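You operate a simulated robot arm through the tools that you are given. There is no shell and no other tool. Be economical: measure what you need, move in short steps, check, and stop when the job is done.

Carry out the task below with a simulated robot arm. There is one attempt and no reset: what you move stays moved.

TASK
Press the lemon half from the white tray into the purple jug.
Fine: jug on the foot of the press first; one stroke, lever back up; the pressed half goes back on the tray.
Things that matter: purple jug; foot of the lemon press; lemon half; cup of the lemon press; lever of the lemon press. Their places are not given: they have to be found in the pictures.

It is judged by the outcome, as a careful person would: the job done as asked, and still so three seconds after it is handed in. It fails if anything else is knocked over, pushed out of place, dropped, spilled or broken.

THE ROBOT
A 7-joint arm with a two-finger parallel gripper, fixed in place. Base frame: the origin is at the foot of the arm, x ahead of it, y to its left, z up; the work surface is at about z = 750. Readings come in mm, degrees, newtons and seconds.
With the tool pointing down near the work surface it reaches from about 200 to 680 mm from the base axis. Its first joint turns from -66.0 to 66.0 degrees. Payload 2.4 kg.
Tool frame: the origin (TCP) lies between the finger pads and is the grasp point; the fingertips stand 30 mm ahead of it; z points along the fingers, y is the line along which they close. Largest opening 94 mm; finger width 28, thickness 10; the body of the gripper, 50 by 96 mm, starts 55 mm behind the TCP.
Orientation is that of the tool frame in the base frame, as [roll, pitch, yaw] about the fixed x, y, z axes, in that order (R = Rz(yaw) Ry(pitch) Rx(roll)). With the fingers straight down and closing along the base's y, the tool's x points along the base's -x, its y along +y and its z along -z.

THE INTERFACE
- The arm moves only by the tool send_rows. Its argument "rows" is a list that holds one entry, the list of rows, each a list of 7 numbers: the finger opening in m, from 0 to 0.094, then the shift along the base's x, y, z in m, then the turn, a rotation vector about the base's x, y, z in degrees. In form: [[[grip, dx, dy, dz, ax, ay, az], ...]]. A call has 1 to 8 rows; each row shifts and turns the commanded pose from where the row before left it. A row lasts 0.2 s, in which the tool goes at most 50 mm and 8.6 degrees; a call with a longer step from one row to the next is refused whole, and so is a gripper value outside its range. A pose out of reach is approached as far as the arm can. The call stops where the force on the tool passes 90 N (or 10 N more than at its start, if that is more) or the arm is blocked; 0.2 s more then pass. Each finger travels about 153 mm/s and halts on what it meets, pressing with about 22 N; the grip force reading is that of the motor and also rises with nothing between the fingers. The clock runs only during rows and for 0.2 s after the last one: add rows that do not move to give the fingers time. The reply holds the time, the measured pose of the TCP, the force on the tool along the base axes, the opening and the grip force, in the units named above and with some noise.
- Cameras (640 x 400 px; columns grow to the right, rows downward): "scene" is fixed at [49, 482.5, 1450.6]; the picture's right is [-0.63, -0.77, 0.00], its down [-0.39, 0.32, -0.86] and it looks along [0.67, -0.55, -0.51] (base axes); focal length 214 px, centre (320, 200). "wrist" rides on the gripper at [76, 14, -103] in the tool frame; the picture's right is [-0.18, 0.98, 0.00], its down [-0.75, -0.14, -0.64] and it looks along [-0.63, -0.12, 0.77] (tool axes); focal length 243 px, centre (320, 200).
- capture(camera): a new picture of that camera. It takes no simulated time.
- measure_at(camera, pixels): for up to 12 pixels [column, row] of the newest picture of that camera ("zoom" is the newest enlarged one), the place [x, y, z] in the base frame of the surface seen there, good to about 2 mm. It takes no simulated time.
- close_up(camera, box): a new picture of the part [left, top, right, bottom] of that camera's present view, enlarged. It takes no simulated time.
- hand_in(): hands the job in; it is judged then, once.

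Work in short steps. Measure before you move; look again where a grasp or a placing could have gone wrong, and mend it. You have 80 turns and 38 pictures in all, those below and enlarged ones among them. Open the gripper and draw the arm clear of the work before you hand the job in, unless the task says otherwise; then end with one line.

The tools are called after "Call:" by a JSON object that holds its "name" and its "arguments". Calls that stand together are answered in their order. send_rows: Moves the arm, as the interface text tells. Its arguments: {"type":"object","properties":{"rows":{"type":"array"}},"required":["rows"]} The other tools are called the same way: capture (camera) takes a picture; measure_at (camera, pixels) gives the place of the surface under pixels of a picture; close_up (camera, box) takes an enlarged picture of a part of a camera's view; hand_in () hands the job in.

At the start:

```text
clock: 0.0
eef_pos: [320.7, 81.3, 1350.1]
tool_rot: [-180.0, 0.0, -179.9]
contact_force: [-0.5, -0.1, -0.1]
width: 94.1
grasp_force: 0.0
```

scene: 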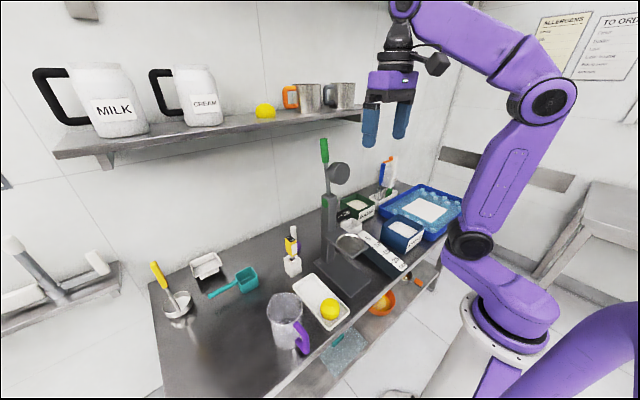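
wrist: 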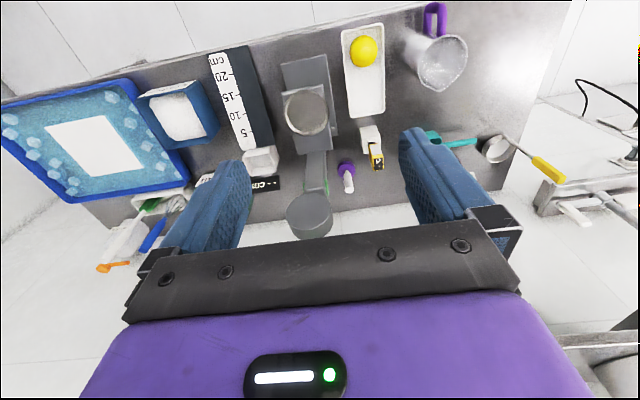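

The scene shows the press around (345,230), the tray with lemon half at (325,305) and the jug at (287,320) with its purple handle. I take enlarged views to measure.

Call:
{"name": "close_up", "arguments": {"camera": "scene", "box": [240, 120, 440, 370]}}

Call:
{"name": "close_up", "arguments": {"camera": "wrist", "box": [240, 0, 500, 250]}}

```text
1.60 times, centred on (340, 245) of scene
```

zoom: 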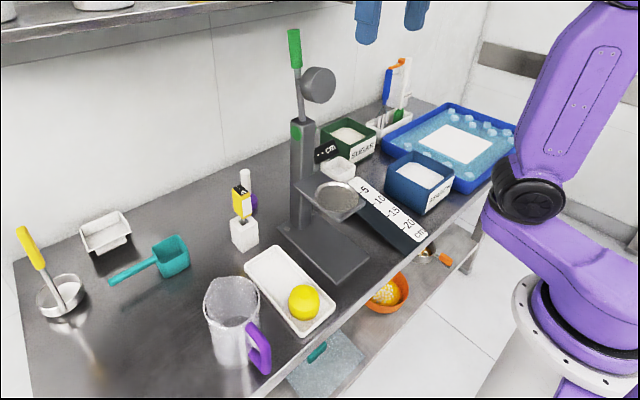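

```text
1.60 times, centred on (370, 125) of wrist
```

zoom: 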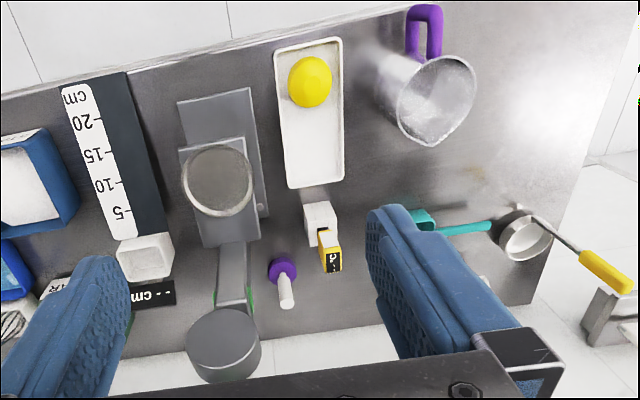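

I measure in the wrist enlargement: jug rim, handle, lemon, tray corners, cup, foot and column.

Call:
{"name": "measure_at", "arguments": {"camera": "zoom", "pixels": [[310, 82], [280, 50], [338, 42], [293, 183], [340, 178], [400, 85], [472, 85], [430, 143], [425, 12], [437, 50], [410, 50], [440, 62]]}}

Call:
{"name": "measure_at", "arguments": {"camera": "zoom", "pixels": [[217, 180], [185, 180], [250, 180], [217, 212], [180, 105], [249, 92], [217, 110], [190, 150], [245, 140], [232, 255], [225, 340], [262, 208]]}}

Call:
{"name": "measure_at", "arguments": {"camera": "scene", "pixels": [[324, 145], [325, 160], [338, 172], [326, 175], [330, 195], [330, 215], [355, 242], [330, 300], [298, 345], [302, 350], [285, 295], [285, 325]]}}

```text
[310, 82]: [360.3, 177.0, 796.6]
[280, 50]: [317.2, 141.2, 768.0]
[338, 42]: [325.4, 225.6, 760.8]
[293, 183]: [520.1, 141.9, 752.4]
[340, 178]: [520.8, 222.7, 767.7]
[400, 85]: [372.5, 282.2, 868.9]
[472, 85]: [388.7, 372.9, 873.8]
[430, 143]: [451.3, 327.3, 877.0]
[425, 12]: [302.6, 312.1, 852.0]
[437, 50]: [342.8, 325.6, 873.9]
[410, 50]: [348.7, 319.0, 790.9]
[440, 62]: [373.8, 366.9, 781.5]
```

```text
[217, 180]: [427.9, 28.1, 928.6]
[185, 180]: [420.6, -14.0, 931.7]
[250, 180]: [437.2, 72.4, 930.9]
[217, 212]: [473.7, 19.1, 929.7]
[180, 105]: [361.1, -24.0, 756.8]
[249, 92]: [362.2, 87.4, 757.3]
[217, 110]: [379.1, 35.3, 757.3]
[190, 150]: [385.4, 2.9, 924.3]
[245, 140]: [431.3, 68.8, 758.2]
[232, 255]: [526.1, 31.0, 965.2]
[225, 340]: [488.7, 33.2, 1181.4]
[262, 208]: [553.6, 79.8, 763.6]
```

```text
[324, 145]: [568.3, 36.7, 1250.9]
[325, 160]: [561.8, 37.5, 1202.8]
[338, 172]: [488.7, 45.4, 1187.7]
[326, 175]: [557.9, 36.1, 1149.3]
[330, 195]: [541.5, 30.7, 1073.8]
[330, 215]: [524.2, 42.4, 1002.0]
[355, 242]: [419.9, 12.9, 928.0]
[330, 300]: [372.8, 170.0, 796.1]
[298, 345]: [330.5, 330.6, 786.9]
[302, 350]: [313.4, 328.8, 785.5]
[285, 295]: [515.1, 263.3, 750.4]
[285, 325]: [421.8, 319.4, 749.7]
```

Jug centre ≈(400,328) with rim z≈875, cup centre ≈(428,28) with rim z≈930, lever handle tip ≈(568,37,1255). I look closer at the press lever and at lemon/jug.

Call:
{"name": "close_up", "arguments": {"camera": "scene", "box": [290, 130, 410, 310]}}

Call:
{"name": "close_up", "arguments": {"camera": "scene", "box": [255, 270, 365, 360]}}

```text
2.22 times, centred on (350, 220) of scene
```

zoom: 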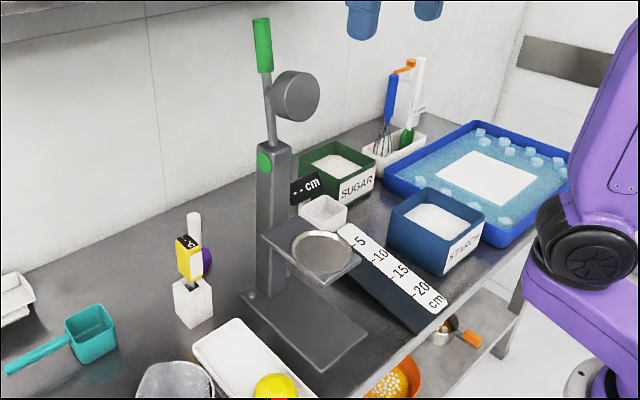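

```text
4.44 times, centred on (310, 315) of scene
```

zoom: 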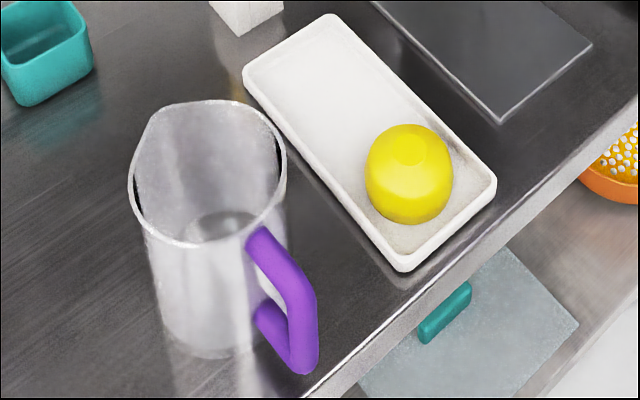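

The jug handle runs down from (255,235) to (305,370) in this enlargement. I measure handle, lemon edges, tray rim and rim of jug.

Call:
{"name": "measure_at", "arguments": {"camera": "zoom", "pixels": [[262, 240], [300, 285], [308, 330], [302, 362], [265, 325], [290, 310], [314, 310], [408, 145], [368, 185], [452, 185], [410, 222], [400, 240]]}}

Call:
{"name": "measure_at", "arguments": {"camera": "zoom", "pixels": [[132, 180], [283, 165], [190, 244], [230, 103], [150, 125], [405, 268], [492, 185], [330, 18], [246, 75], [400, 115], [330, 100], [200, 345]]}}

Call:
{"name": "close_up", "arguments": {"camera": "scene", "box": [300, 215, 400, 285]}}

```text
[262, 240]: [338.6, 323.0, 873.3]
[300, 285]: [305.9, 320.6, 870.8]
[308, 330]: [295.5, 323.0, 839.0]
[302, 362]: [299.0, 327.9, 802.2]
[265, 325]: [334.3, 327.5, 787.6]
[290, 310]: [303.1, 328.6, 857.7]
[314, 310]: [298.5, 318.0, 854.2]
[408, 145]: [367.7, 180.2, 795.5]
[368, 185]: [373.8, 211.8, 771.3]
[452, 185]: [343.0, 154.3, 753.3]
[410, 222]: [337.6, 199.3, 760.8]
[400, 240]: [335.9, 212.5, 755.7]
```

```text
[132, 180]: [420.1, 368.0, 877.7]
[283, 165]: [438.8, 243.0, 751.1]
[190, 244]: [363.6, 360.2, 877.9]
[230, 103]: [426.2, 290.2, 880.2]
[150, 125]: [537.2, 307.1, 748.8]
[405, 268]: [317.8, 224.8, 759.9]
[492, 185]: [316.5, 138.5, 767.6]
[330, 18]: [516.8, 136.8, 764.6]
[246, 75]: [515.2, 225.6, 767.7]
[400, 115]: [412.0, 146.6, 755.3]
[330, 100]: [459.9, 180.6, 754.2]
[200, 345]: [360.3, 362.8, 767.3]
```

```text
5.71 times, centred on (350, 250) of scene
```

zoom: 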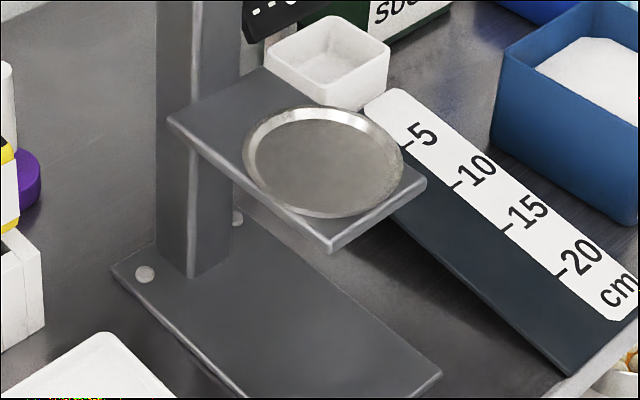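

Handle centre y≈323.5, vertical bar x≈297–315, top z≈872. Now I measure the cup plate's edges, cup and foot in the newest enlargement.

Call:
{"name": "measure_at", "arguments": {"camera": "zoom", "pixels": [[331, 238], [331, 250], [424, 182], [425, 191], [260, 195], [325, 160], [246, 150], [400, 170], [300, 214], [330, 113], [330, 205], [172, 122]]}}

Call:
{"name": "measure_at", "arguments": {"camera": "zoom", "pixels": [[115, 270], [438, 375], [195, 270], [225, 250], [160, 230], [265, 75], [300, 330], [145, 273], [170, 130], [236, 217], [194, 200], [230, 190]]}}

Call:
{"name": "close_up", "arguments": {"camera": "scene", "box": [300, 130, 380, 230]}}

```text
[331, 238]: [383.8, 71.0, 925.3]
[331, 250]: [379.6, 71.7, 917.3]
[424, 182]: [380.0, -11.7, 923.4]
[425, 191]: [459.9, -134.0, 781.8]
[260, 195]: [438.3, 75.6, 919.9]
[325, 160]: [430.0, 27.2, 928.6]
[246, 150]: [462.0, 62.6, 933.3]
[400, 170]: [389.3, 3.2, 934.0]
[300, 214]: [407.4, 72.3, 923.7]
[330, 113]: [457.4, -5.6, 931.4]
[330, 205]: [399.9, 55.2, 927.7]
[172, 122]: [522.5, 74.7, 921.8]
```

```text
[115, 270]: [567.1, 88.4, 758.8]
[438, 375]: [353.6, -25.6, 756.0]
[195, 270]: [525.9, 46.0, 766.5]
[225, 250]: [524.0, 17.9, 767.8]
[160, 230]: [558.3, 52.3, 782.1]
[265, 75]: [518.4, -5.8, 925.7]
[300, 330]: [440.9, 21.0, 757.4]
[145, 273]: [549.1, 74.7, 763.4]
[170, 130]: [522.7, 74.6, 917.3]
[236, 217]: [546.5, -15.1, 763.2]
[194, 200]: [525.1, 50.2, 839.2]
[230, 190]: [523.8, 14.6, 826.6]
```

```text
4.00 times, centred on (340, 180) of scene
```

zoom: 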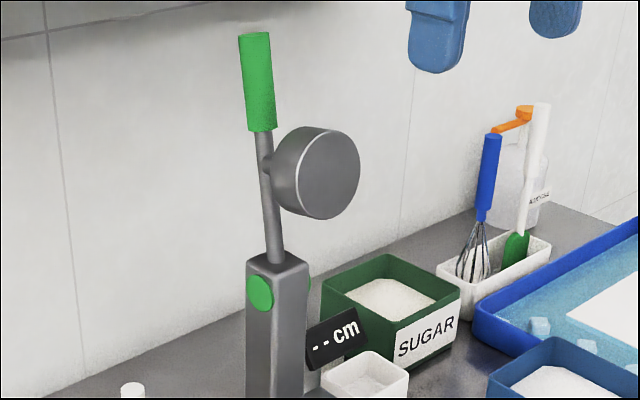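

The plate's underside is z≈917, leaving ~30 mm above the jug on the foot. Now I measure the lever: handle, rod, disc and pivot bosses.

Call:
{"name": "measure_at", "arguments": {"camera": "zoom", "pixels": [[254, 38], [256, 80], [262, 125], [266, 150], [276, 245], [260, 292], [325, 175], [300, 215], [340, 130], [285, 140], [246, 80], [270, 80]]}}

```text
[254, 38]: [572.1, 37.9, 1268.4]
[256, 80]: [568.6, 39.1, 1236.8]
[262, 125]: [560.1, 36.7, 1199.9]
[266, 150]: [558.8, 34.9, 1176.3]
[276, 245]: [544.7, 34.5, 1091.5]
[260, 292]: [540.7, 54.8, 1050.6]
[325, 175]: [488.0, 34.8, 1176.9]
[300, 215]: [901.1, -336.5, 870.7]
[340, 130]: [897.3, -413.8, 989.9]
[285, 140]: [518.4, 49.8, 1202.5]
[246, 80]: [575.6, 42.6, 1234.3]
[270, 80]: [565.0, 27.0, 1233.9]
```

Lever pivot ≈(541,31,1050), handle tilted ~10° back, tip z≈1270. Jug first: I move above its handle at ≈(307,323.5), gripper open.

Call:
{"name": "send_rows", "arguments": {"rows": [[[0.094, -0.0015, 0.027, -0.04, 0, 0, 0], [0.094, -0.0015, 0.027, -0.04, 0, 0, 0], [0.094, -0.0015, 0.027, -0.04, 0, 0, 0], [0.094, -0.0015, 0.027, -0.04, 0, 0, 0], [0.094, -0.0015, 0.027, -0.04, 0, 0, 0], [0.094, -0.0015, 0.027, -0.04, 0, 0, 0], [0.094, -0.0015, 0.027, -0.04, 0, 0, 0], [0.094, -0.0015, 0.027, -0.04, 0, 0, 0]]]}}

Call:
{"name": "send_rows", "arguments": {"rows": [[[0.094, -0.001, 0.013, -0.04, 0, 0, 0], [0.094, -0.001, 0.013, -0.04, 0, 0, 0], [0.06, 0, 0, 0, 0, 0, 0], [0.06, 0, 0, 0, 0, 0, 0]]]}}

Call:
{"name": "capture", "arguments": {"camera": "wrist"}}

```text
clock: 1.8
eef_pos: [309.5, 296.0, 1028.4]
tool_rot: [179.9, 0.0, -179.9]
contact_force: [-0.8, 1.1, 0.1]
width: 94.2
grasp_force: 0.2
```

```text
clock: 2.8
eef_pos: [306.0, 321.6, 950.2]
tool_rot: [-179.9, 0.0, -179.9]
contact_force: [0.6, -1.2, 0.4]
width: 60.0
grasp_force: 0.1
```

```text
29 pictures are left
```

wrist: 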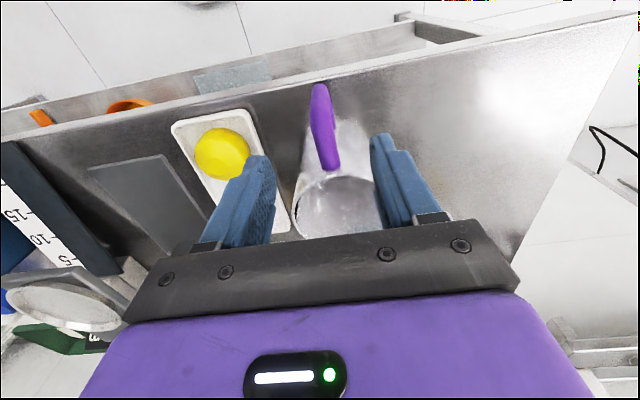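

Handle at (320,100)-(330,160), between the fingers. I measure along it to confirm.

Call:
{"name": "measure_at", "arguments": {"camera": "wrist", "pixels": [[320, 90], [320, 110], [312, 120], [333, 120], [328, 140], [331, 163], [320, 145], [340, 145]]}}

```text
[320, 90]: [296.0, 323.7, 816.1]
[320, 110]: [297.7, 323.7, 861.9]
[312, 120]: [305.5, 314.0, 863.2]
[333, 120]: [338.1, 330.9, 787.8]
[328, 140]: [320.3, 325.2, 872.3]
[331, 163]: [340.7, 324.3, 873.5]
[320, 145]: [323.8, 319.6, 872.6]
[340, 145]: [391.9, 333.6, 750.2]
```

Handle centre y≈324; I descend to z≈845 and close.

Call:
{"name": "send_rows", "arguments": {"rows": [[[0.06, 0, 0.0024, -0.035, 0, 0, 0], [0.06, 0, 0, -0.035, 0, 0, 0], [0.06, 0, 0, -0.035, 0, 0, 0], [0.0, 0, 0, 0, 0, 0, 0], [0.0, 0, 0, 0, 0, 0, 0], [0.0, 0, 0, 0, 0, 0, 0]]]}}

```text
clock: 4.2
eef_pos: [308.3, 323.9, 845.6]
tool_rot: [180.0, 0.0, -179.9]
contact_force: [0.5, -0.4, -0.3]
width: 21.6
grasp_force: 21.8
```

Handle gripped (21.6 mm). The tray and lemon lie between, so I lift the jug, draw it back toward the base and come round to the front of the press.

Call:
{"name": "send_rows", "arguments": {"rows": [[[0.0, 0, 0, 0.02, 0, 0, 0], [0.0, 0, 0, 0.035, 0, 0, 0], [0.0, 0, 0, 0.04, 0, 0, 0], [0.0, -0.03, -0.015, 0, 0, 0, 0], [0.0, -0.03, -0.02, 0, 0, 0, 0], [0.0, -0.03, -0.025, 0, 0, 0, 0]]]}}

Call:
{"name": "capture", "arguments": {"camera": "scene"}}

```text
clock: 5.6
eef_pos: [217.4, 265.8, 939.5]
tool_rot: [-179.9, 0.0, 179.9]
contact_force: [-0.1, -1.0, -1.3]
width: 21.6
grasp_force: 21.5
```

```text
28 pictures are left
```

scene: 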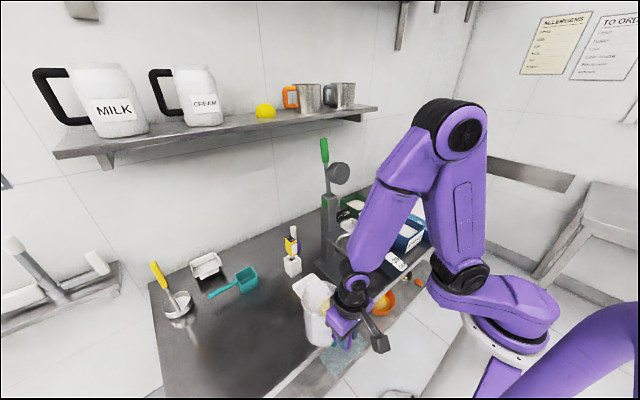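

Jug held upright. I move across at y to about 27, staying at x≈218.

Call:
{"name": "send_rows", "arguments": {"rows": [[[0.0, 0, -0.034, 0, 0, 0, 0], [0.0, 0, -0.034, 0, 0, 0, 0], [0.0, 0, -0.034, 0, 0, 0, 0], [0.0, 0, -0.034, 0, 0, 0, 0], [0.0, 0, -0.034, 0, 0, 0, 0], [0.0, 0, -0.034, 0, 0, 0, 0], [0.0, 0, -0.034, 0, 0, 0, 0]]]}}

Call:
{"name": "capture", "arguments": {"camera": "wrist"}}

```text
clock: 7.2
eef_pos: [218.0, 25.9, 939.3]
tool_rot: [180.0, 0.0, -179.8]
contact_force: [-0.3, -0.2, -1.3]
width: 21.4
grasp_force: 21.9
```

```text
27 pictures are left
```

wrist: 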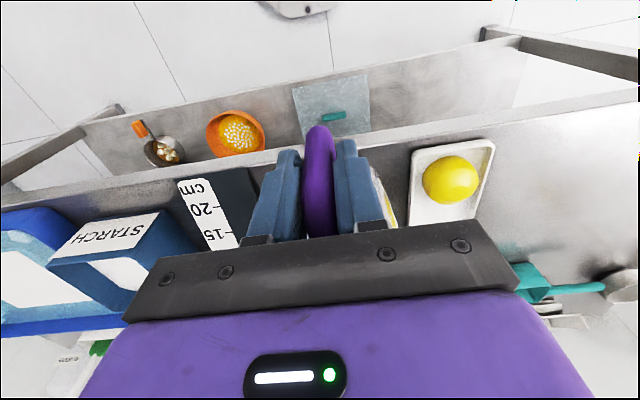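

Position good. I lower to z≈862 (jug bottom ~9 mm above the foot) and slide it in along +x to TCP x≈335.

Call:
{"name": "send_rows", "arguments": {"rows": [[[0.0, 0, 0.001, -0.039, 0, 0, 0], [0.0, 0, 0, -0.038, 0, 0, 0], [0.0, 0.02, 0, 0, 0, 0, 0], [0.0, 0.03, 0, 0, 0, 0, 0]]]}}

Call:
{"name": "close_up", "arguments": {"camera": "scene", "box": [290, 190, 410, 330]}}

```text
clock: 8.2
eef_pos: [266.5, 27.9, 863.5]
tool_rot: [-180.0, 0.1, -180.0]
contact_force: [-0.8, 0.7, -1.7]
width: 21.7
grasp_force: 22.6
```

```text
2.86 times, centred on (350, 260) of scene
```

zoom: 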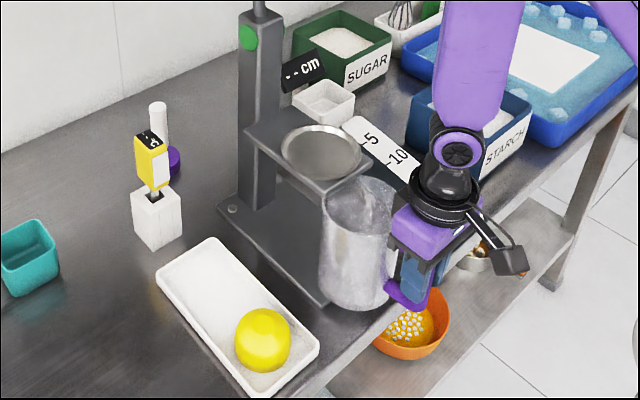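

The rim passes under the plate. I continue to x≈335, then lower.

Call:
{"name": "send_rows", "arguments": {"rows": [[[0.0, 0.025, 0, 0, 0, 0, 0], [0.0, 0.025, 0, 0, 0, 0, 0], [0.0, 0.018, 0, 0, 0, 0, 0], [0.0, 0, 0, -0.006, 0, 0, 0], [0.0, 0, 0, -0.003, 0, 0, 0]]]}}

Call:
{"name": "close_up", "arguments": {"camera": "scene", "box": [300, 210, 400, 310]}}

```text
clock: 9.4
eef_pos: [333.6, 28.0, 854.9]
tool_rot: [-179.9, 0.0, -179.8]
contact_force: [-16.8, 0.6, 13.8]
width: 21.5
grasp_force: 21.9
```

```text
4.00 times, centred on (350, 260) of scene
```

zoom: 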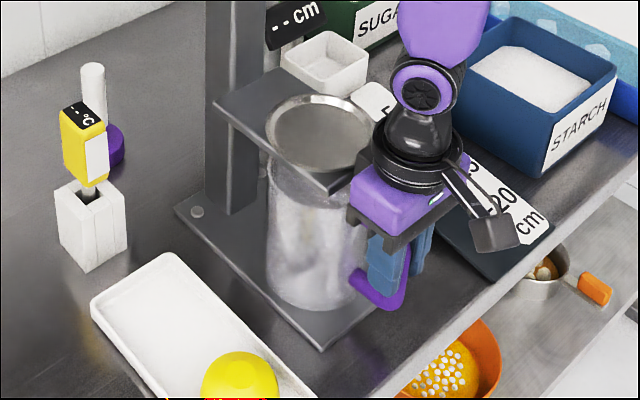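

Contact: 14 N up (on the foot), and -17 N in x. I ease by raising 1 mm with no x motion and read again.

Call:
{"name": "send_rows", "arguments": {"rows": [[[0.0, -0.001, 0, 0.002, 0, 0, 0], [0.0, 0, 0, 0, 0, 0, 0]]]}}

Call:
{"name": "measure_at", "arguments": {"camera": "zoom", "pixels": [[268, 200], [275, 290], [310, 308], [360, 215], [320, 250], [325, 345], [270, 240], [345, 188], [395, 200], [390, 285]]}}

```text
clock: 10.0
eef_pos: [334.2, 28.0, 855.8]
tool_rot: [179.9, 0.0, 179.8]
contact_force: [-5.6, -0.4, -4.9]
width: 21.3
grasp_force: 22.1
```

```text
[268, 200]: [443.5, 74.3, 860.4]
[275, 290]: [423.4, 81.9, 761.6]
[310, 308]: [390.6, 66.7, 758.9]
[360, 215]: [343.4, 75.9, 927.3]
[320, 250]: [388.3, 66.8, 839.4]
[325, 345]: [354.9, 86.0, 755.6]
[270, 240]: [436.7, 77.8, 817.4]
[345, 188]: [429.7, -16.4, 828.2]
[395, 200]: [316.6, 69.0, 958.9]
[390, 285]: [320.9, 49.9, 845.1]
```

Jug centre ≈(423,30), close under the cup centre (428,30). I set it down and release, then retreat upward and back.

Call:
{"name": "send_rows", "arguments": {"rows": [[[0.0, 0, 0, -0.001, 0, 0, 0], [0.04, 0, 0, 0, 0, 0, 0], [0.05, 0, 0, 0, 0, 0, 0]]]}}

Call:
{"name": "send_rows", "arguments": {"rows": [[[0.05, 0, 0, 0.015, 0, 0, 0], [0.05, 0, 0, 0.03, 0, 0, 0], [0.05, -0.025, 0, 0.04, 0, 0, 0], [0.05, -0.03, 0, 0.04, 0, 0, 0]]]}}

Call:
{"name": "close_up", "arguments": {"camera": "scene", "box": [300, 210, 400, 310]}}

```text
clock: 10.8
eef_pos: [333.5, 29.8, 854.5]
tool_rot: [-180.0, 0.0, -179.9]
contact_force: [-5.7, 0.0, 2.7]
width: 50.1
grasp_force: 0.0
```

```text
clock: 11.8
eef_pos: [279.6, 29.2, 980.3]
tool_rot: [180.0, 0.0, 179.9]
contact_force: [-0.2, -0.9, 0.2]
width: 49.7
grasp_force: 0.0
```

```text
4.00 times, centred on (350, 260) of scene
```

zoom: 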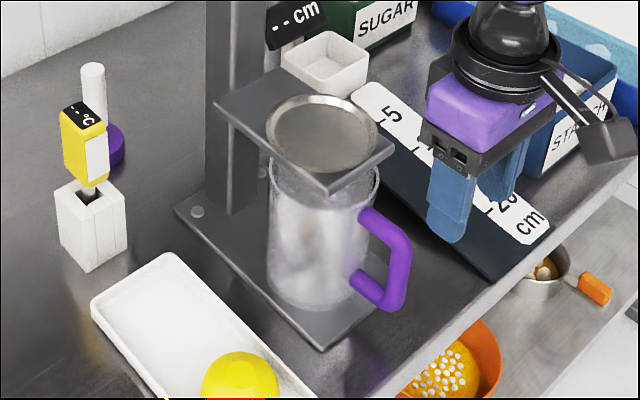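

The jug stands squarely on the foot beneath the cup. Next the lemon at ≈(362,178): I go above it and look.

Call:
{"name": "send_rows", "arguments": {"rows": [[[0.094, 0.0, 0.04, 0, 0, 0, 0], [0.094, 0.02, 0.04, 0, 0, 0, 0], [0.094, 0.03, 0.035, -0.01, 0, 0, 0], [0.094, 0.032, 0.034, -0.02, 0, 0, 0], [0.094, 0, 0, -0.03, 0, 0, 0]]]}}

Call:
{"name": "close_up", "arguments": {"camera": "wrist", "box": [200, 40, 450, 220]}}

```text
refused: row 4 steps farther than a row can; nothing moved
```

```text
2.22 times, centred on (325, 130) of wrist
```

zoom: 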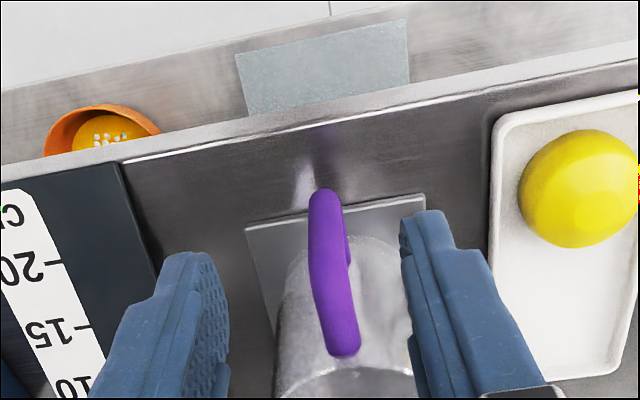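

The fourth row was too long (51 mm); nothing moved. I resend with shorter steps.

Call:
{"name": "send_rows", "arguments": {"rows": [[[0.094, 0.0, 0.04, 0, 0, 0, 0], [0.094, 0.02, 0.04, 0, 0, 0, 0], [0.094, 0.03, 0.035, -0.01, 0, 0, 0], [0.094, 0.032, 0.034, 0, 0, 0, 0], [0.094, 0, 0, -0.04, 0, 0, 0]]]}}

Call:
{"name": "close_up", "arguments": {"camera": "wrist", "box": [200, 40, 450, 220]}}

```text
clock: 13.0
eef_pos: [360.6, 176.3, 929.5]
tool_rot: [179.9, 0.0, -179.9]
contact_force: [0.5, -0.8, -0.6]
width: 93.9
grasp_force: 0.0
```

```text
2.22 times, centred on (325, 130) of wrist
```

zoom: 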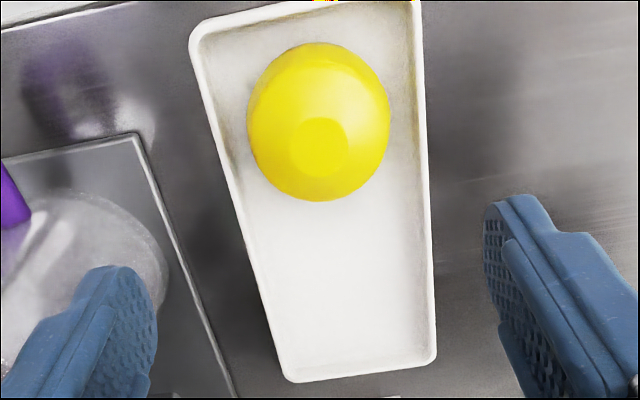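

The lemon half lies dome up in the tray's near end. I measure its edges and the tray walls.

Call:
{"name": "measure_at", "arguments": {"camera": "zoom", "pixels": [[320, 145], [252, 120], [386, 120], [320, 46], [320, 198], [260, 160], [380, 150], [243, 130], [395, 130], [210, 90], [424, 100], [320, 205]]}}

```text
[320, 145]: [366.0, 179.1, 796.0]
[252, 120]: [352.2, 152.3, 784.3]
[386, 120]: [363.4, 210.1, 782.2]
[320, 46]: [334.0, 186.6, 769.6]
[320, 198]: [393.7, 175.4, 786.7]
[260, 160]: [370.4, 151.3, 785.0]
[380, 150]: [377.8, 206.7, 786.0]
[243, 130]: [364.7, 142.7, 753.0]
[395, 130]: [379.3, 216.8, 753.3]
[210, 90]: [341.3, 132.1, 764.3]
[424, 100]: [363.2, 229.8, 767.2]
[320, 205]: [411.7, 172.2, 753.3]
```

Lemon centre ≈(365,180.5), ~60 mm wide. I narrow to 70 mm, descend so the tips stay at about rim height (TCP z≈798), then close.

Call:
{"name": "send_rows", "arguments": {"rows": [[[0.07, 0.0045, 0.0042, 0, 0, 0, 0], [0.07, 0, 0, -0.045, 0, 0, 0], [0.07, 0, 0, -0.045, 0, 0, 0], [0.07, 0, 0, -0.025, 0, 0, 0], [0.07, 0, 0, -0.016, 0, 0, 0]]]}}

Call:
{"name": "capture", "arguments": {"camera": "wrist"}}

```text
clock: 14.2
eef_pos: [364.8, 179.4, 800.0]
tool_rot: [-180.0, 0.1, 180.0]
contact_force: [0.0, -0.1, 0.3]
width: 69.9
grasp_force: 0.1
```

```text
21 pictures are left
```

wrist: 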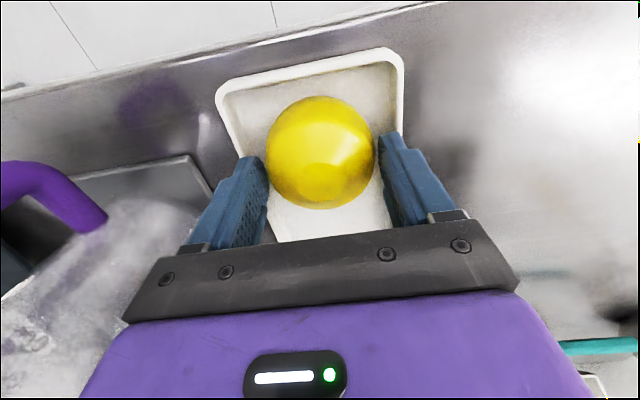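

Fingers straddle the lemon inside the tray. Lower 2 mm and close, then lift slightly.

Call:
{"name": "send_rows", "arguments": {"rows": [[[0.07, 0, 0.001, -0.003, 0, 0, 0], [0.04, 0, 0, 0, 0, 0, 0], [0.04, 0, 0, 0, 0, 0, 0], [0.04, 0, 0, 0.03, 0, 0, 0], [0.04, 0, 0, 0.0, 0, 0, 0]]]}}

Call:
{"name": "close_up", "arguments": {"camera": "scene", "box": [270, 220, 390, 340]}}

```text
clock: 15.4
eef_pos: [365.4, 181.8, 825.4]
tool_rot: [179.9, 0.1, 180.0]
contact_force: [-0.3, 0.8, -0.1]
width: 65.0
grasp_force: 21.9
```

```text
3.33 times, centred on (330, 280) of scene
```

zoom: 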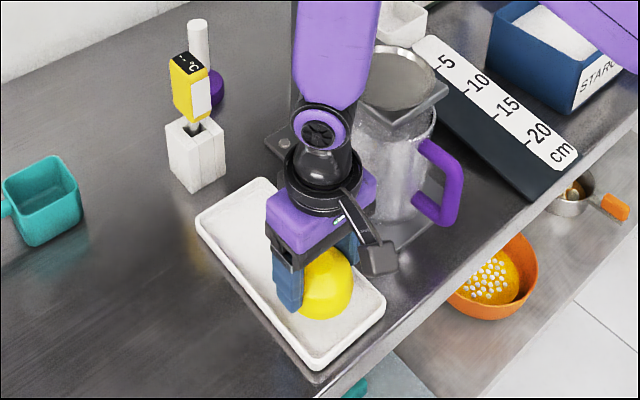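

Lemon held (65 mm). The wrist must pass near the raised press disc (x≈487, z 1145–1215), so I measure how far the wrist stands out.

Call:
{"name": "measure_at", "arguments": {"camera": "zoom", "pixels": [[298, 125], [285, 180], [300, 150], [298, 60], [320, 130], [340, 120], [320, 50], [355, 60], [320, 190], [352, 185], [285, 210], [345, 150]]}}

```text
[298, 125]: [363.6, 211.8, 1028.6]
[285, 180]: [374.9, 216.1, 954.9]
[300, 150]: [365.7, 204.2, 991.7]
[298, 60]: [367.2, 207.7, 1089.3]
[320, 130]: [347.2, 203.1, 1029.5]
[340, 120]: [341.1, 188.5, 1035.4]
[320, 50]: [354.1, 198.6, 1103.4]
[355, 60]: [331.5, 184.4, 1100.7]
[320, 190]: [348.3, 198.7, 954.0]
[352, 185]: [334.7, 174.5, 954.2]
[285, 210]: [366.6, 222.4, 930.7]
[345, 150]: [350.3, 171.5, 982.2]
```

The wrist reaches at most ~40 mm beyond the tool axis, so about 20 mm remains to the disc. I lift to z≈1005 and move over the cup centre.

Call:
{"name": "send_rows", "arguments": {"rows": [[[0.04, 0, 0, 0.045, 0, 0, 0], [0.04, 0, 0, 0.045, 0, 0, 0], [0.04, 0, 0, 0.045, 0, 0, 0], [0.04, 0, 0, 0.04, 0, 0, 0], [0.04, 0.012, -0.045, 0, 0, 0, 0], [0.04, 0.015, -0.045, 0, 0, 0, 0], [0.04, 0.015, -0.038, 0, 0, 0, 0], [0.04, 0.015, -0.023, 0, 0, 0, 0]]]}}

Call:
{"name": "close_up", "arguments": {"camera": "scene", "box": [290, 130, 410, 280]}}

Call:
{"name": "capture", "arguments": {"camera": "wrist"}}

```text
clock: 17.2
eef_pos: [423.3, 33.1, 1003.1]
tool_rot: [180.0, 0.0, 180.0]
contact_force: [0.3, -0.6, 0.0]
width: 65.3
grasp_force: 22.4
```

```text
2.67 times, centred on (350, 205) of scene
```

zoom: 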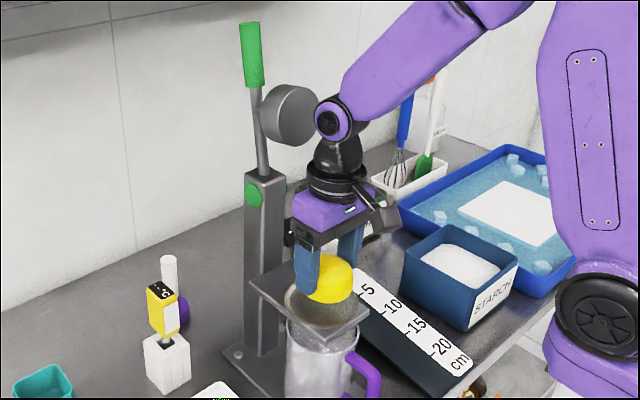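

```text
18 pictures are left
```

wrist: 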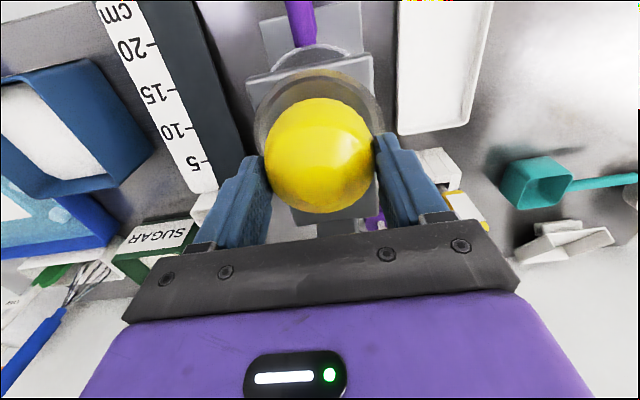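

Over the cup with the lemon centred between the fingers; I shift to (427,30) and lower to z≈973 in small steps.

Call:
{"name": "send_rows", "arguments": {"rows": [[[0.04, 0.004, -0.003, 0, 0, 0, 0], [0.04, 0, 0, -0.012, 0, 0, 0], [0.04, 0, 0, -0.012, 0, 0, 0], [0.04, 0, 0, -0.005, 0, 0, 0], [0.04, 0, 0, 0, 0, 0, 0]]]}}

```text
clock: 18.4
eef_pos: [426.4, 28.1, 973.8]
tool_rot: [180.0, 0.0, -180.0]
contact_force: [0.2, -0.4, 0.2]
width: 64.9
grasp_force: 22.6
```

No contact yet; I feel down a few mm.

Call:
{"name": "send_rows", "arguments": {"rows": [[[0.04, 0, 0.0015, -0.002, 0, 0, 0], [0.04, 0, 0, -0.001, 0, 0, 0], [0.04, 0, 0, 0, 0, 0, 0]]]}}

```text
clock: 19.2
eef_pos: [425.9, 30.0, 969.4]
tool_rot: [180.0, -0.1, -180.0]
contact_force: [-0.6, -0.2, -0.7]
width: 65.2
grasp_force: 22.2
```

Call:
{"name": "send_rows", "arguments": {"rows": [[[0.04, 0.001, 0, -0.002, 0, 0, 0], [0.04, 0, 0, 0, 0, 0, 0]]]}}

```text
clock: 19.8
eef_pos: [426.7, 30.8, 966.4]
tool_rot: [-180.0, 0.0, -180.0]
contact_force: [0.3, -0.2, -1.1]
width: 64.8
grasp_force: 22.1
```

Tips are just above the rim and the lemon within a mm or so of the floor; I open and rise back toward -x, then look.

Call:
{"name": "send_rows", "arguments": {"rows": [[[0.075, 0, 0, 0, 0, 0, 0], [0.08, 0, 0, 0, 0, 0, 0], [0.08, 0, 0, 0.02, 0, 0, 0], [0.08, 0, 0, 0.03, 0, 0, 0], [0.08, -0.03, 0, 0.03, 0, 0, 0], [0.08, -0.045, 0, 0.01, 0, 0, 0]]]}}

Call:
{"name": "close_up", "arguments": {"camera": "scene", "box": [300, 200, 390, 290]}}

```text
clock: 21.2
eef_pos: [352.5, 30.1, 1058.4]
tool_rot: [179.9, 0.0, 179.9]
contact_force: [-0.3, -0.6, -0.4]
width: 79.9
grasp_force: 0.0
```

```text
4.44 times, centred on (345, 245) of scene
```

zoom: 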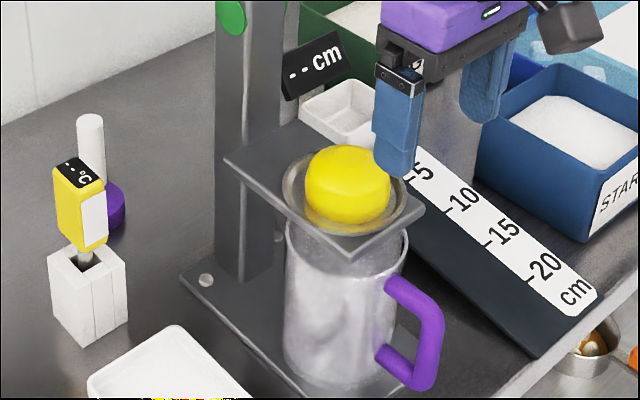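

The lemon sits centred in the cup. Before reaching for the lever I check where the shelf and wall are near the handle.

Call:
{"name": "measure_at", "arguments": {"camera": "scene", "pixels": [[375, 108], [355, 113], [300, 121], [340, 95], [330, 120], [365, 150], [250, 130], [308, 97]]}}

Call:
{"name": "send_rows", "arguments": {"rows": [[[0.06, 0, 0, 0.04, 0, 0, 0], [0.06, 0, 0, 0.045, 0, 0, 0], [0.06, 0, 0, 0.045, 0, -7.5, 0], [0.06, 0, 0, 0.045, 0, -7.5, 0], [0.06, 0, 0, 0.04, 0, -7.5, 0], [0.06, 0, 0, 0.03, 0, -7.5, 0], [0.06, 0, 0, 0, 0, -7.5, 0], [0.06, 0, 0, 0, 0, -7.5, 0]]]}}

```text
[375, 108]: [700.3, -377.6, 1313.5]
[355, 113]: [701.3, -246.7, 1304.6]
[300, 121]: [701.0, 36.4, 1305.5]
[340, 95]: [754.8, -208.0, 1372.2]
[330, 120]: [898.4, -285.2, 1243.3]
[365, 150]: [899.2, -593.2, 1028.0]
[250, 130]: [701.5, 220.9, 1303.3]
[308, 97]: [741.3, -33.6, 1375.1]
```

```text
clock: 23.0
eef_pos: [351.6, 30.5, 1302.0]
tool_rot: [-180.0, 45.1, -180.0]
contact_force: [-0.4, -0.7, 0.6]
width: 59.9
grasp_force: 0.1
```

Shelf edge is at x≈700, well clear. I advance to (510,31,1305) and look from the wrist.

Call:
{"name": "send_rows", "arguments": {"rows": [[[0.06, 0.04, 0, 0, 0, 0, 0], [0.06, 0.04, 0, 0, 0, 0, 0], [0.06, 0.04, 0, 0, 0, 0, 0], [0.06, 0.038, 0, 0, 0, 0, 0]]]}}

Call:
{"name": "capture", "arguments": {"camera": "wrist"}}

```text
clock: 24.0
eef_pos: [510.7, 30.0, 1302.1]
tool_rot: [180.0, 44.9, 180.0]
contact_force: [0.7, 0.1, 0.4]
width: 60.1
grasp_force: 0.1
```

```text
16 pictures are left
```

wrist: 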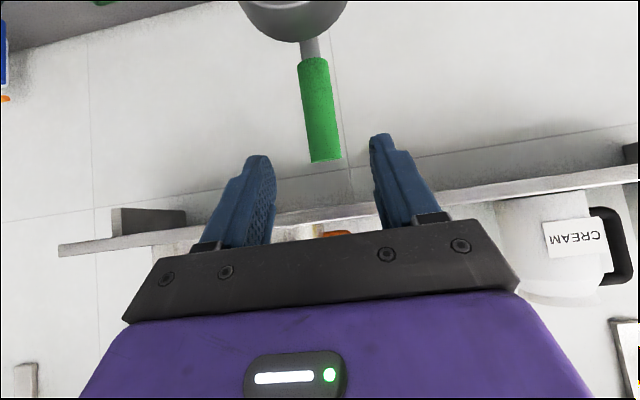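

The green handle (300–340, 60–160) lies between the fingers. I measure it.

Call:
{"name": "measure_at", "arguments": {"camera": "wrist", "pixels": [[325, 158], [320, 120], [312, 75], [303, 100], [334, 110], [310, 50], [295, 40]]}}

```text
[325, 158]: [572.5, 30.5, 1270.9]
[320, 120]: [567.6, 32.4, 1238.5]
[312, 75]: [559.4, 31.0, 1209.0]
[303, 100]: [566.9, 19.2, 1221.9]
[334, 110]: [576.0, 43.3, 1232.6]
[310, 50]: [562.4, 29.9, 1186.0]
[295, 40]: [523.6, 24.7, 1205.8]
```

Handle axis ≈(575,31,1240). I slide along the tool direction onto it and close.

Call:
{"name": "send_rows", "arguments": {"rows": [[[0.06, 0.021, 0.001, -0.021, 0, 0, 0], [0.06, 0.021, 0, -0.021, 0, 0, 0], [0.06, 0.021, 0, -0.02, 0, 0, 0], [0.06, 0, 0, 0, 0, 0, 0], [0.0, 0, 0, 0, 0, 0, 0], [0.0, 0, 0, 0, 0, 0, 0], [0.0, 0, 0, 0, 0, 0, 0]]]}}

Call:
{"name": "close_up", "arguments": {"camera": "scene", "box": [280, 110, 400, 260]}}

```text
clock: 25.6
eef_pos: [573.4, 30.0, 1240.3]
tool_rot: [-180.0, 45.0, 179.9]
contact_force: [2.7, -6.5, -3.2]
width: 30.0
grasp_force: 45.2
```

```text
2.67 times, centred on (340, 185) of scene
```

zoom: 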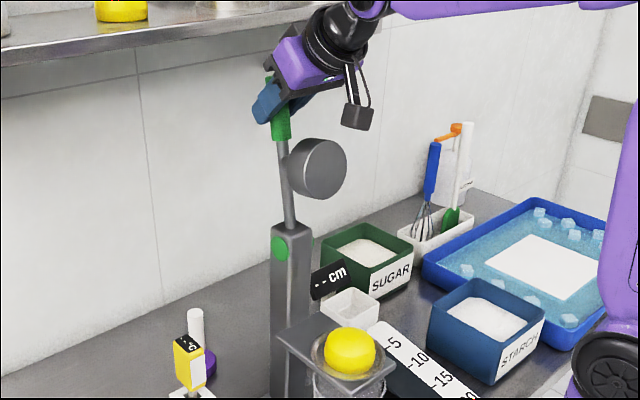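

Handle firmly gripped (30 mm). I start the arc about the pivot (541,1050), r≈193, first 20° to check the forces.

Call:
{"name": "send_rows", "arguments": {"rows": [[[0.0, -0.0168, 0, 0.002, 0, 0, 0], [0.0, -0.0167, 0, 0.0009, 0, 0, 0], [0.0, -0.0167, 0, -0.0009, 0, 0, 0], [0.0, -0.0168, 0, -0.002, 0, 0, 0]]]}}

```text
clock: 26.6
eef_pos: [506.2, 29.2, 1242.0]
tool_rot: [180.0, 45.4, 179.9]
contact_force: [7.4, -8.5, 6.8]
width: 30.3
grasp_force: 44.7
```

Forces are small; I continue the arc to ~150°.

Call:
{"name": "send_rows", "arguments": {"rows": [[[0.0, -0.0325, -0.001, -0.0087, 0, 0, 0], [0.0, -0.0305, 0, -0.0143, 0, 0, 0], [0.0, -0.0276, 0, -0.0193, 0, 0, 0], [0.0, -0.0237, 0, -0.0237, 0, 0, 0], [0.0, -0.0193, 0, -0.0276, 0, 0, 0]]]}}

Call:
{"name": "close_up", "arguments": {"camera": "scene", "box": [280, 130, 420, 280]}}

```text
clock: 27.8
eef_pos: [380.0, 35.7, 1150.5]
tool_rot: [179.5, 42.4, -179.5]
contact_force: [-0.2, 0.0, 0.3]
width: 0.0
grasp_force: 33.3
out of reach, approached as far as the arm can: row 5
```

```text
2.67 times, centred on (350, 205) of scene
```

zoom: 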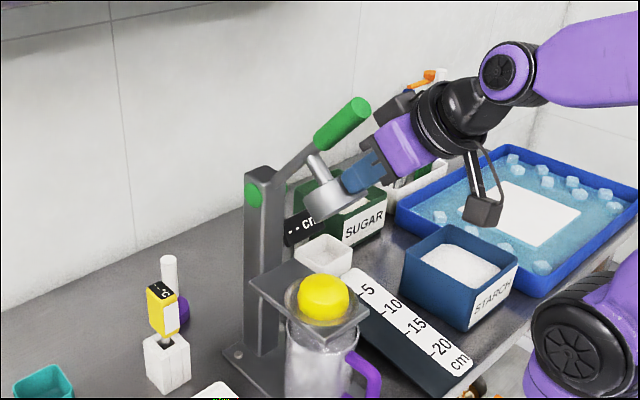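

The handle slipped from the fingers because that tilt became unreachable; the lever stays part-way down. I measure where lever and disc are now.

Call:
{"name": "measure_at", "arguments": {"camera": "zoom", "pixels": [[358, 105], [340, 125], [322, 143], [300, 160], [325, 205], [340, 205], [355, 180], [375, 165], [310, 160], [285, 170]]}}

Call:
{"name": "capture", "arguments": {"camera": "wrist"}}

```text
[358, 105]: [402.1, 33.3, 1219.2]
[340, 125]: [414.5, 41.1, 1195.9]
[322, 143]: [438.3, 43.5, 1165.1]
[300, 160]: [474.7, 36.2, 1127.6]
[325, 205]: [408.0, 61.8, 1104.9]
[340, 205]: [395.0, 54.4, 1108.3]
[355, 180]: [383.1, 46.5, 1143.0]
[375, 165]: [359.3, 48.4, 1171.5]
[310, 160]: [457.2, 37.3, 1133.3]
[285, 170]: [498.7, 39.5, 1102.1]
```

```text
13 pictures are left
```

wrist: 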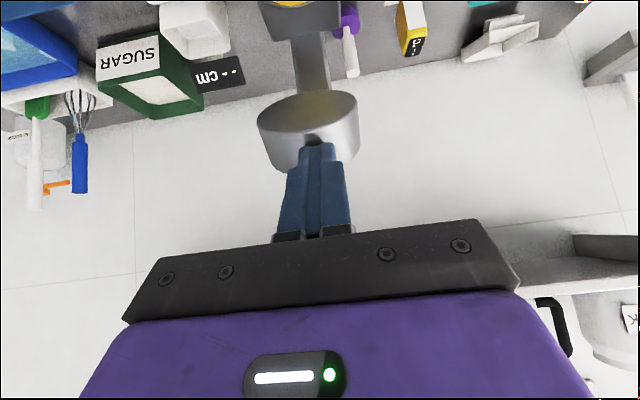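

Lever rests at ~129°, with closed fingers beneath it beside the disc. I slip out sideways (+y), which nothing blocks, then turn the tool upright.

Call:
{"name": "send_rows", "arguments": {"rows": [[[0.0, 0, 0.02, 0, 0, 0, 0], [0.0, 0, 0.03, 0, 0, 0, 0], [0.0, 0, 0.035, 0, 0, 0, 0], [0.0, 0, 0.035, 0, 0, 0, 0]]]}}

```text
clock: 28.8
eef_pos: [371.1, 150.4, 1146.3]
tool_rot: [-179.9, 45.0, -179.7]
contact_force: [0.2, 0.5, -0.4]
width: 0.0
grasp_force: 32.9
```

Free. I turn the tool to straight down while rising, staying at y≈150, and open the fingers.

Call:
{"name": "send_rows", "arguments": {"rows": [[[0.06, 0, 0, 0.025, 0, 7.5, 0], [0.06, 0, 0, 0.025, 0, 7.5, 0], [0.06, 0, 0, 0.025, 0, 7.5, 0], [0.06, 0.01, 0, 0.025, 0, 7.5, 0], [0.06, 0.01, 0, 0.025, 0, 7.5, 0], [0.06, 0.01, 0, 0.025, 0, 7.5, 0], [0.06, 0.01, 0, 0.0, 0, 0, 0]]]}}

Call:
{"name": "send_rows", "arguments": {"rows": [[[0.06, 0, -0.04, 0, 0, 0, 0], [0.06, 0, -0.04, 0, 0, 0, 0], [0.06, 0, -0.04, 0, 0, 0, 0]]]}}

Call:
{"name": "capture", "arguments": {"camera": "wrist"}}

```text
clock: 30.4
eef_pos: [412.5, 148.4, 1295.8]
tool_rot: [179.9, -0.1, -180.0]
contact_force: [0.0, -0.6, -0.2]
width: 60.1
grasp_force: 0.0
```

```text
clock: 31.2
eef_pos: [412.4, 30.3, 1296.6]
tool_rot: [-180.0, 0.0, -179.9]
contact_force: [-1.1, 0.2, 0.0]
width: 59.7
grasp_force: 0.0
```

```text
12 pictures are left
```

wrist: 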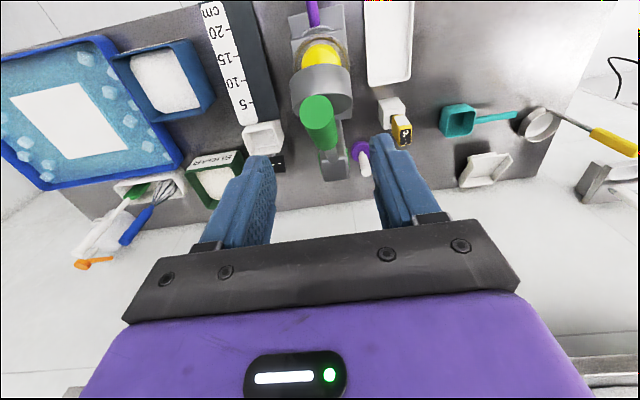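

Call:
{"name": "measure_at", "arguments": {"camera": "wrist", "pixels": [[316, 108], [322, 130], [325, 148], [302, 125], [337, 125], [330, 160]]}}

```text
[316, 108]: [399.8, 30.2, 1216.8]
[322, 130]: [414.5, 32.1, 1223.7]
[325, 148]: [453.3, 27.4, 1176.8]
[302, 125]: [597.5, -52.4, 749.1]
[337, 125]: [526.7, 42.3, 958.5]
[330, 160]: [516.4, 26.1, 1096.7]
```

Handle tip ≈(401,31,1216), so grip point ≈(414,31,1201). I descend onto it and close.

Call:
{"name": "send_rows", "arguments": {"rows": [[[0.06, 0.001, 0, -0.04, 0, 0, 0], [0.06, 0, 0, -0.04, 0, 0, 0], [0.06, 0, 0, -0.0155, 0, 0, 0], [0.0, 0, 0, 0, 0, 0, 0], [0.0, 0, 0, 0, 0, 0, 0], [0.0, 0, 0, 0, 0, 0, 0]]]}}

```text
clock: 32.6
eef_pos: [415.7, 29.2, 1199.7]
tool_rot: [-180.0, 0.0, 180.0]
contact_force: [-1.8, -3.7, -0.9]
width: 30.0
grasp_force: 44.9
```

Gripped again (30 mm). I continue the arc in half-steps to ~160°.

Call:
{"name": "send_rows", "arguments": {"rows": [[[0.0, -0.0127, 0, -0.0116, 0, 0, 0], [0.0, -0.0116, 0, -0.0127, 0, 0, 0], [0.0, -0.0104, 0, -0.0136, 0, 0, 0], [0.0, -0.0093, 0, -0.0145, 0, 0, 0], [0.0, -0.0079, 0, -0.0152, 0, 0, 0], [0.0, -0.0066, 0, -0.0159, 0, 0, 0]]]}}

```text
clock: 34.0
eef_pos: [355.1, 30.0, 1117.2]
tool_rot: [179.9, 0.2, -180.0]
contact_force: [9.4, -1.5, 4.4]
width: 30.2
grasp_force: 44.9
```

Call:
{"name": "send_rows", "arguments": {"rows": [[[0.0, -0.0052, 0, -0.0164, 0, 0, 0], [0.0, -0.0037, 0, -0.0168, 0, 0, 0], [0.0, -0.0022, 0, -0.0171, 0, 0, 0], [0.0, -0.0008, 0, -0.0171, 0, 0, 0]]]}}

Call:
{"name": "close_up", "arguments": {"camera": "scene", "box": [290, 170, 410, 290]}}

```text
clock: 35.0
eef_pos: [342.0, 29.1, 1050.5]
tool_rot: [179.9, -0.2, -180.0]
contact_force: [-10.8, -1.7, 6.8]
width: 30.0
grasp_force: 45.1
```

```text
3.33 times, centred on (350, 230) of scene
```

zoom: 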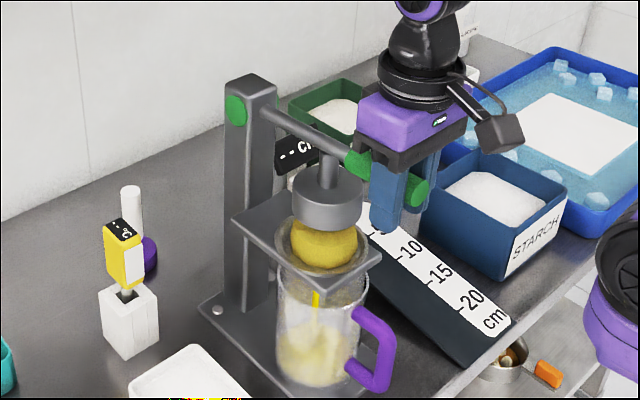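

The disc is on the lemon and juice is running into the jug. I continue the stroke in 2.5° steps, watching for the end stop.

Call:
{"name": "send_rows", "arguments": {"rows": [[[0.0, 0.001, 0, -0.0086, 0, 0, 0], [0.0, 0.001, 0, -0.0086, 0, 0, 0], [0.0, 0.001, 0, -0.0085, 0, 0, 0], [0.0, 0.0014, 0, -0.0085, 0, 0, 0]]]}}

```text
clock: 36.0
eef_pos: [349.3, 30.5, 1016.4]
tool_rot: [-180.0, 0.4, -179.9]
contact_force: [0.6, 1.2, 39.8]
width: 30.8
grasp_force: 44.8
```

Resistance is 40 N and still moving; I go on a little further.

Call:
{"name": "send_rows", "arguments": {"rows": [[[0.0, 0.0017, 0, -0.0084, 0, 0, 0], [0.0, 0.002, 0, -0.0084, 0, 0, 0], [0.0, 0, 0, 0, 0, 0, 0]]]}}

Call:
{"name": "close_up", "arguments": {"camera": "scene", "box": [290, 170, 410, 290]}}

```text
clock: 36.5
eef_pos: [349.6, 29.4, 1007.4]
tool_rot: [-180.0, 0.0, -179.9]
contact_force: [-19.3, -0.8, 41.8]
width: 30.2
grasp_force: 45.4
stopped in row 2: the force on the tool passed its limit (the readings are from after the stop); the commanded pose is now the measured one
```

```text
3.33 times, centred on (350, 230) of scene
```

zoom: 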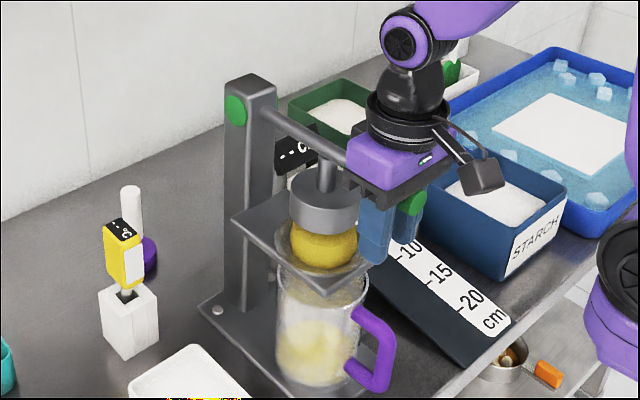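

The force limit tripped; I measure whether the lever followed or the fingers slid over it.

Call:
{"name": "measure_at", "arguments": {"camera": "zoom", "pixels": [[412, 205], [405, 190], [330, 150], [300, 130], [325, 232], [300, 222], [350, 220], [325, 262], [325, 215], [350, 195]]}}

```text
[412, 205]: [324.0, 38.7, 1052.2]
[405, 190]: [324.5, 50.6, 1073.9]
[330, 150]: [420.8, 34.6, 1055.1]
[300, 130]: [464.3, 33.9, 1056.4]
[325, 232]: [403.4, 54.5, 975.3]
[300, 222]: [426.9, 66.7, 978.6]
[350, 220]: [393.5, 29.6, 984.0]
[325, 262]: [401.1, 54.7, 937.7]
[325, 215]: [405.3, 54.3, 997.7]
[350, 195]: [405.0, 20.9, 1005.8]
```

The lever is only about horizontal (z≈1052 along it); it slid up between the pads until the palm reached it. With the palm on the handle I now press down in small steps.

Call:
{"name": "send_rows", "arguments": {"rows": [[[0.0, 0, 0, -0.003, 0, 0, 0], [0.0, 0, 0, -0.003, 0, 0, 0], [0.0, 0, 0, -0.003, 0, 0, 0], [0.0, 0.0005, 0, -0.003, 0, 0, 0]]]}}

```text
clock: 36.9
eef_pos: [349.8, 30.6, 1007.1]
tool_rot: [-180.0, 0.1, -179.9]
contact_force: [-19.6, -1.6, 39.6]
width: 30.0
grasp_force: 45.1
stopped in row 1: the force on the tool passed its limit (the readings are from after the stop); the commanded pose is now the measured one
```

It does not yield at 90 N, so I look closely at disc, lemon and juice.

Call:
{"name": "close_up", "arguments": {"camera": "scene", "box": [320, 210, 370, 290]}}

```text
5.00 times, centred on (345, 250) of scene
```

zoom: 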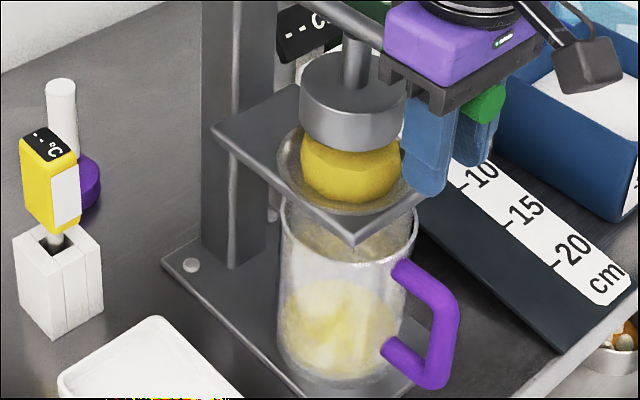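

The lemon is wrinkled and dull now, juice is in the jug, and the lever sits on its stop: the stroke is done. I open, rise so the pads centre on the handle (z≈1050), and regrip to raise it.

Call:
{"name": "send_rows", "arguments": {"rows": [[[0.05, 0, 0, 0, 0, 0, 0], [0.05, 0, 0, 0.02, 0, 0, 0], [0.05, -0.002, 0, 0.021, 0, 0, 0], [0.0, 0, 0, 0, 0, 0, 0], [0.0, 0, 0, 0, 0, 0, 0], [0.0, 0, 0, 0, 0, 0, 0]]]}}

```text
clock: 38.3
eef_pos: [348.2, 29.6, 1047.9]
tool_rot: [179.9, 0.2, -180.0]
contact_force: [8.8, -6.7, -5.6]
width: 30.4
grasp_force: 45.4
```

Gripped. I raise the lever along the reverse arc to ~130°.

Call:
{"name": "send_rows", "arguments": {"rows": [[[0.0, 0.0008, 0, 0.0168, 0, 0, 0], [0.0, 0.0022, 0, 0.0167, 0, 0, 0], [0.0, 0.0037, 0, 0.0164, 0, 0, 0], [0.0, 0.005, 0, 0.0161, 0, 0, 0], [0.0, 0.0143, 0, 0.0305, 0, 0, 0], [0.0, 0.0193, 0, 0.0276, 0, 0, 0], [0.0, 0.0237, 0, 0.0237, 0, 0, 0]]]}}

```text
clock: 39.9
eef_pos: [415.7, 29.7, 1195.8]
tool_rot: [179.9, -0.1, -180.0]
contact_force: [-10.5, -4.6, -2.8]
width: 30.2
grasp_force: 44.6
```

Call:
{"name": "send_rows", "arguments": {"rows": [[[0.0, 0.0131, 0, 0.0104, 0, 0, 0], [0.0, 0.0141, 0, 0.009, 0, 0, 0], [0.0, 0.0149, 0, 0.0078, 0, 0, 0], [0.0, 0.0156, 0, 0.0065, 0, 0, 0], [0.0, 0.016, 0, 0.005, 0, 0, 0], [0.0, 0.0165, 0, 0.0037, 0, 0, 0]]]}}

```text
clock: 41.3
eef_pos: [507.4, 30.6, 1239.3]
tool_rot: [-180.0, 0.0, -179.8]
contact_force: [-13.9, -5.8, 13.3]
width: 25.4
grasp_force: 45.3
```

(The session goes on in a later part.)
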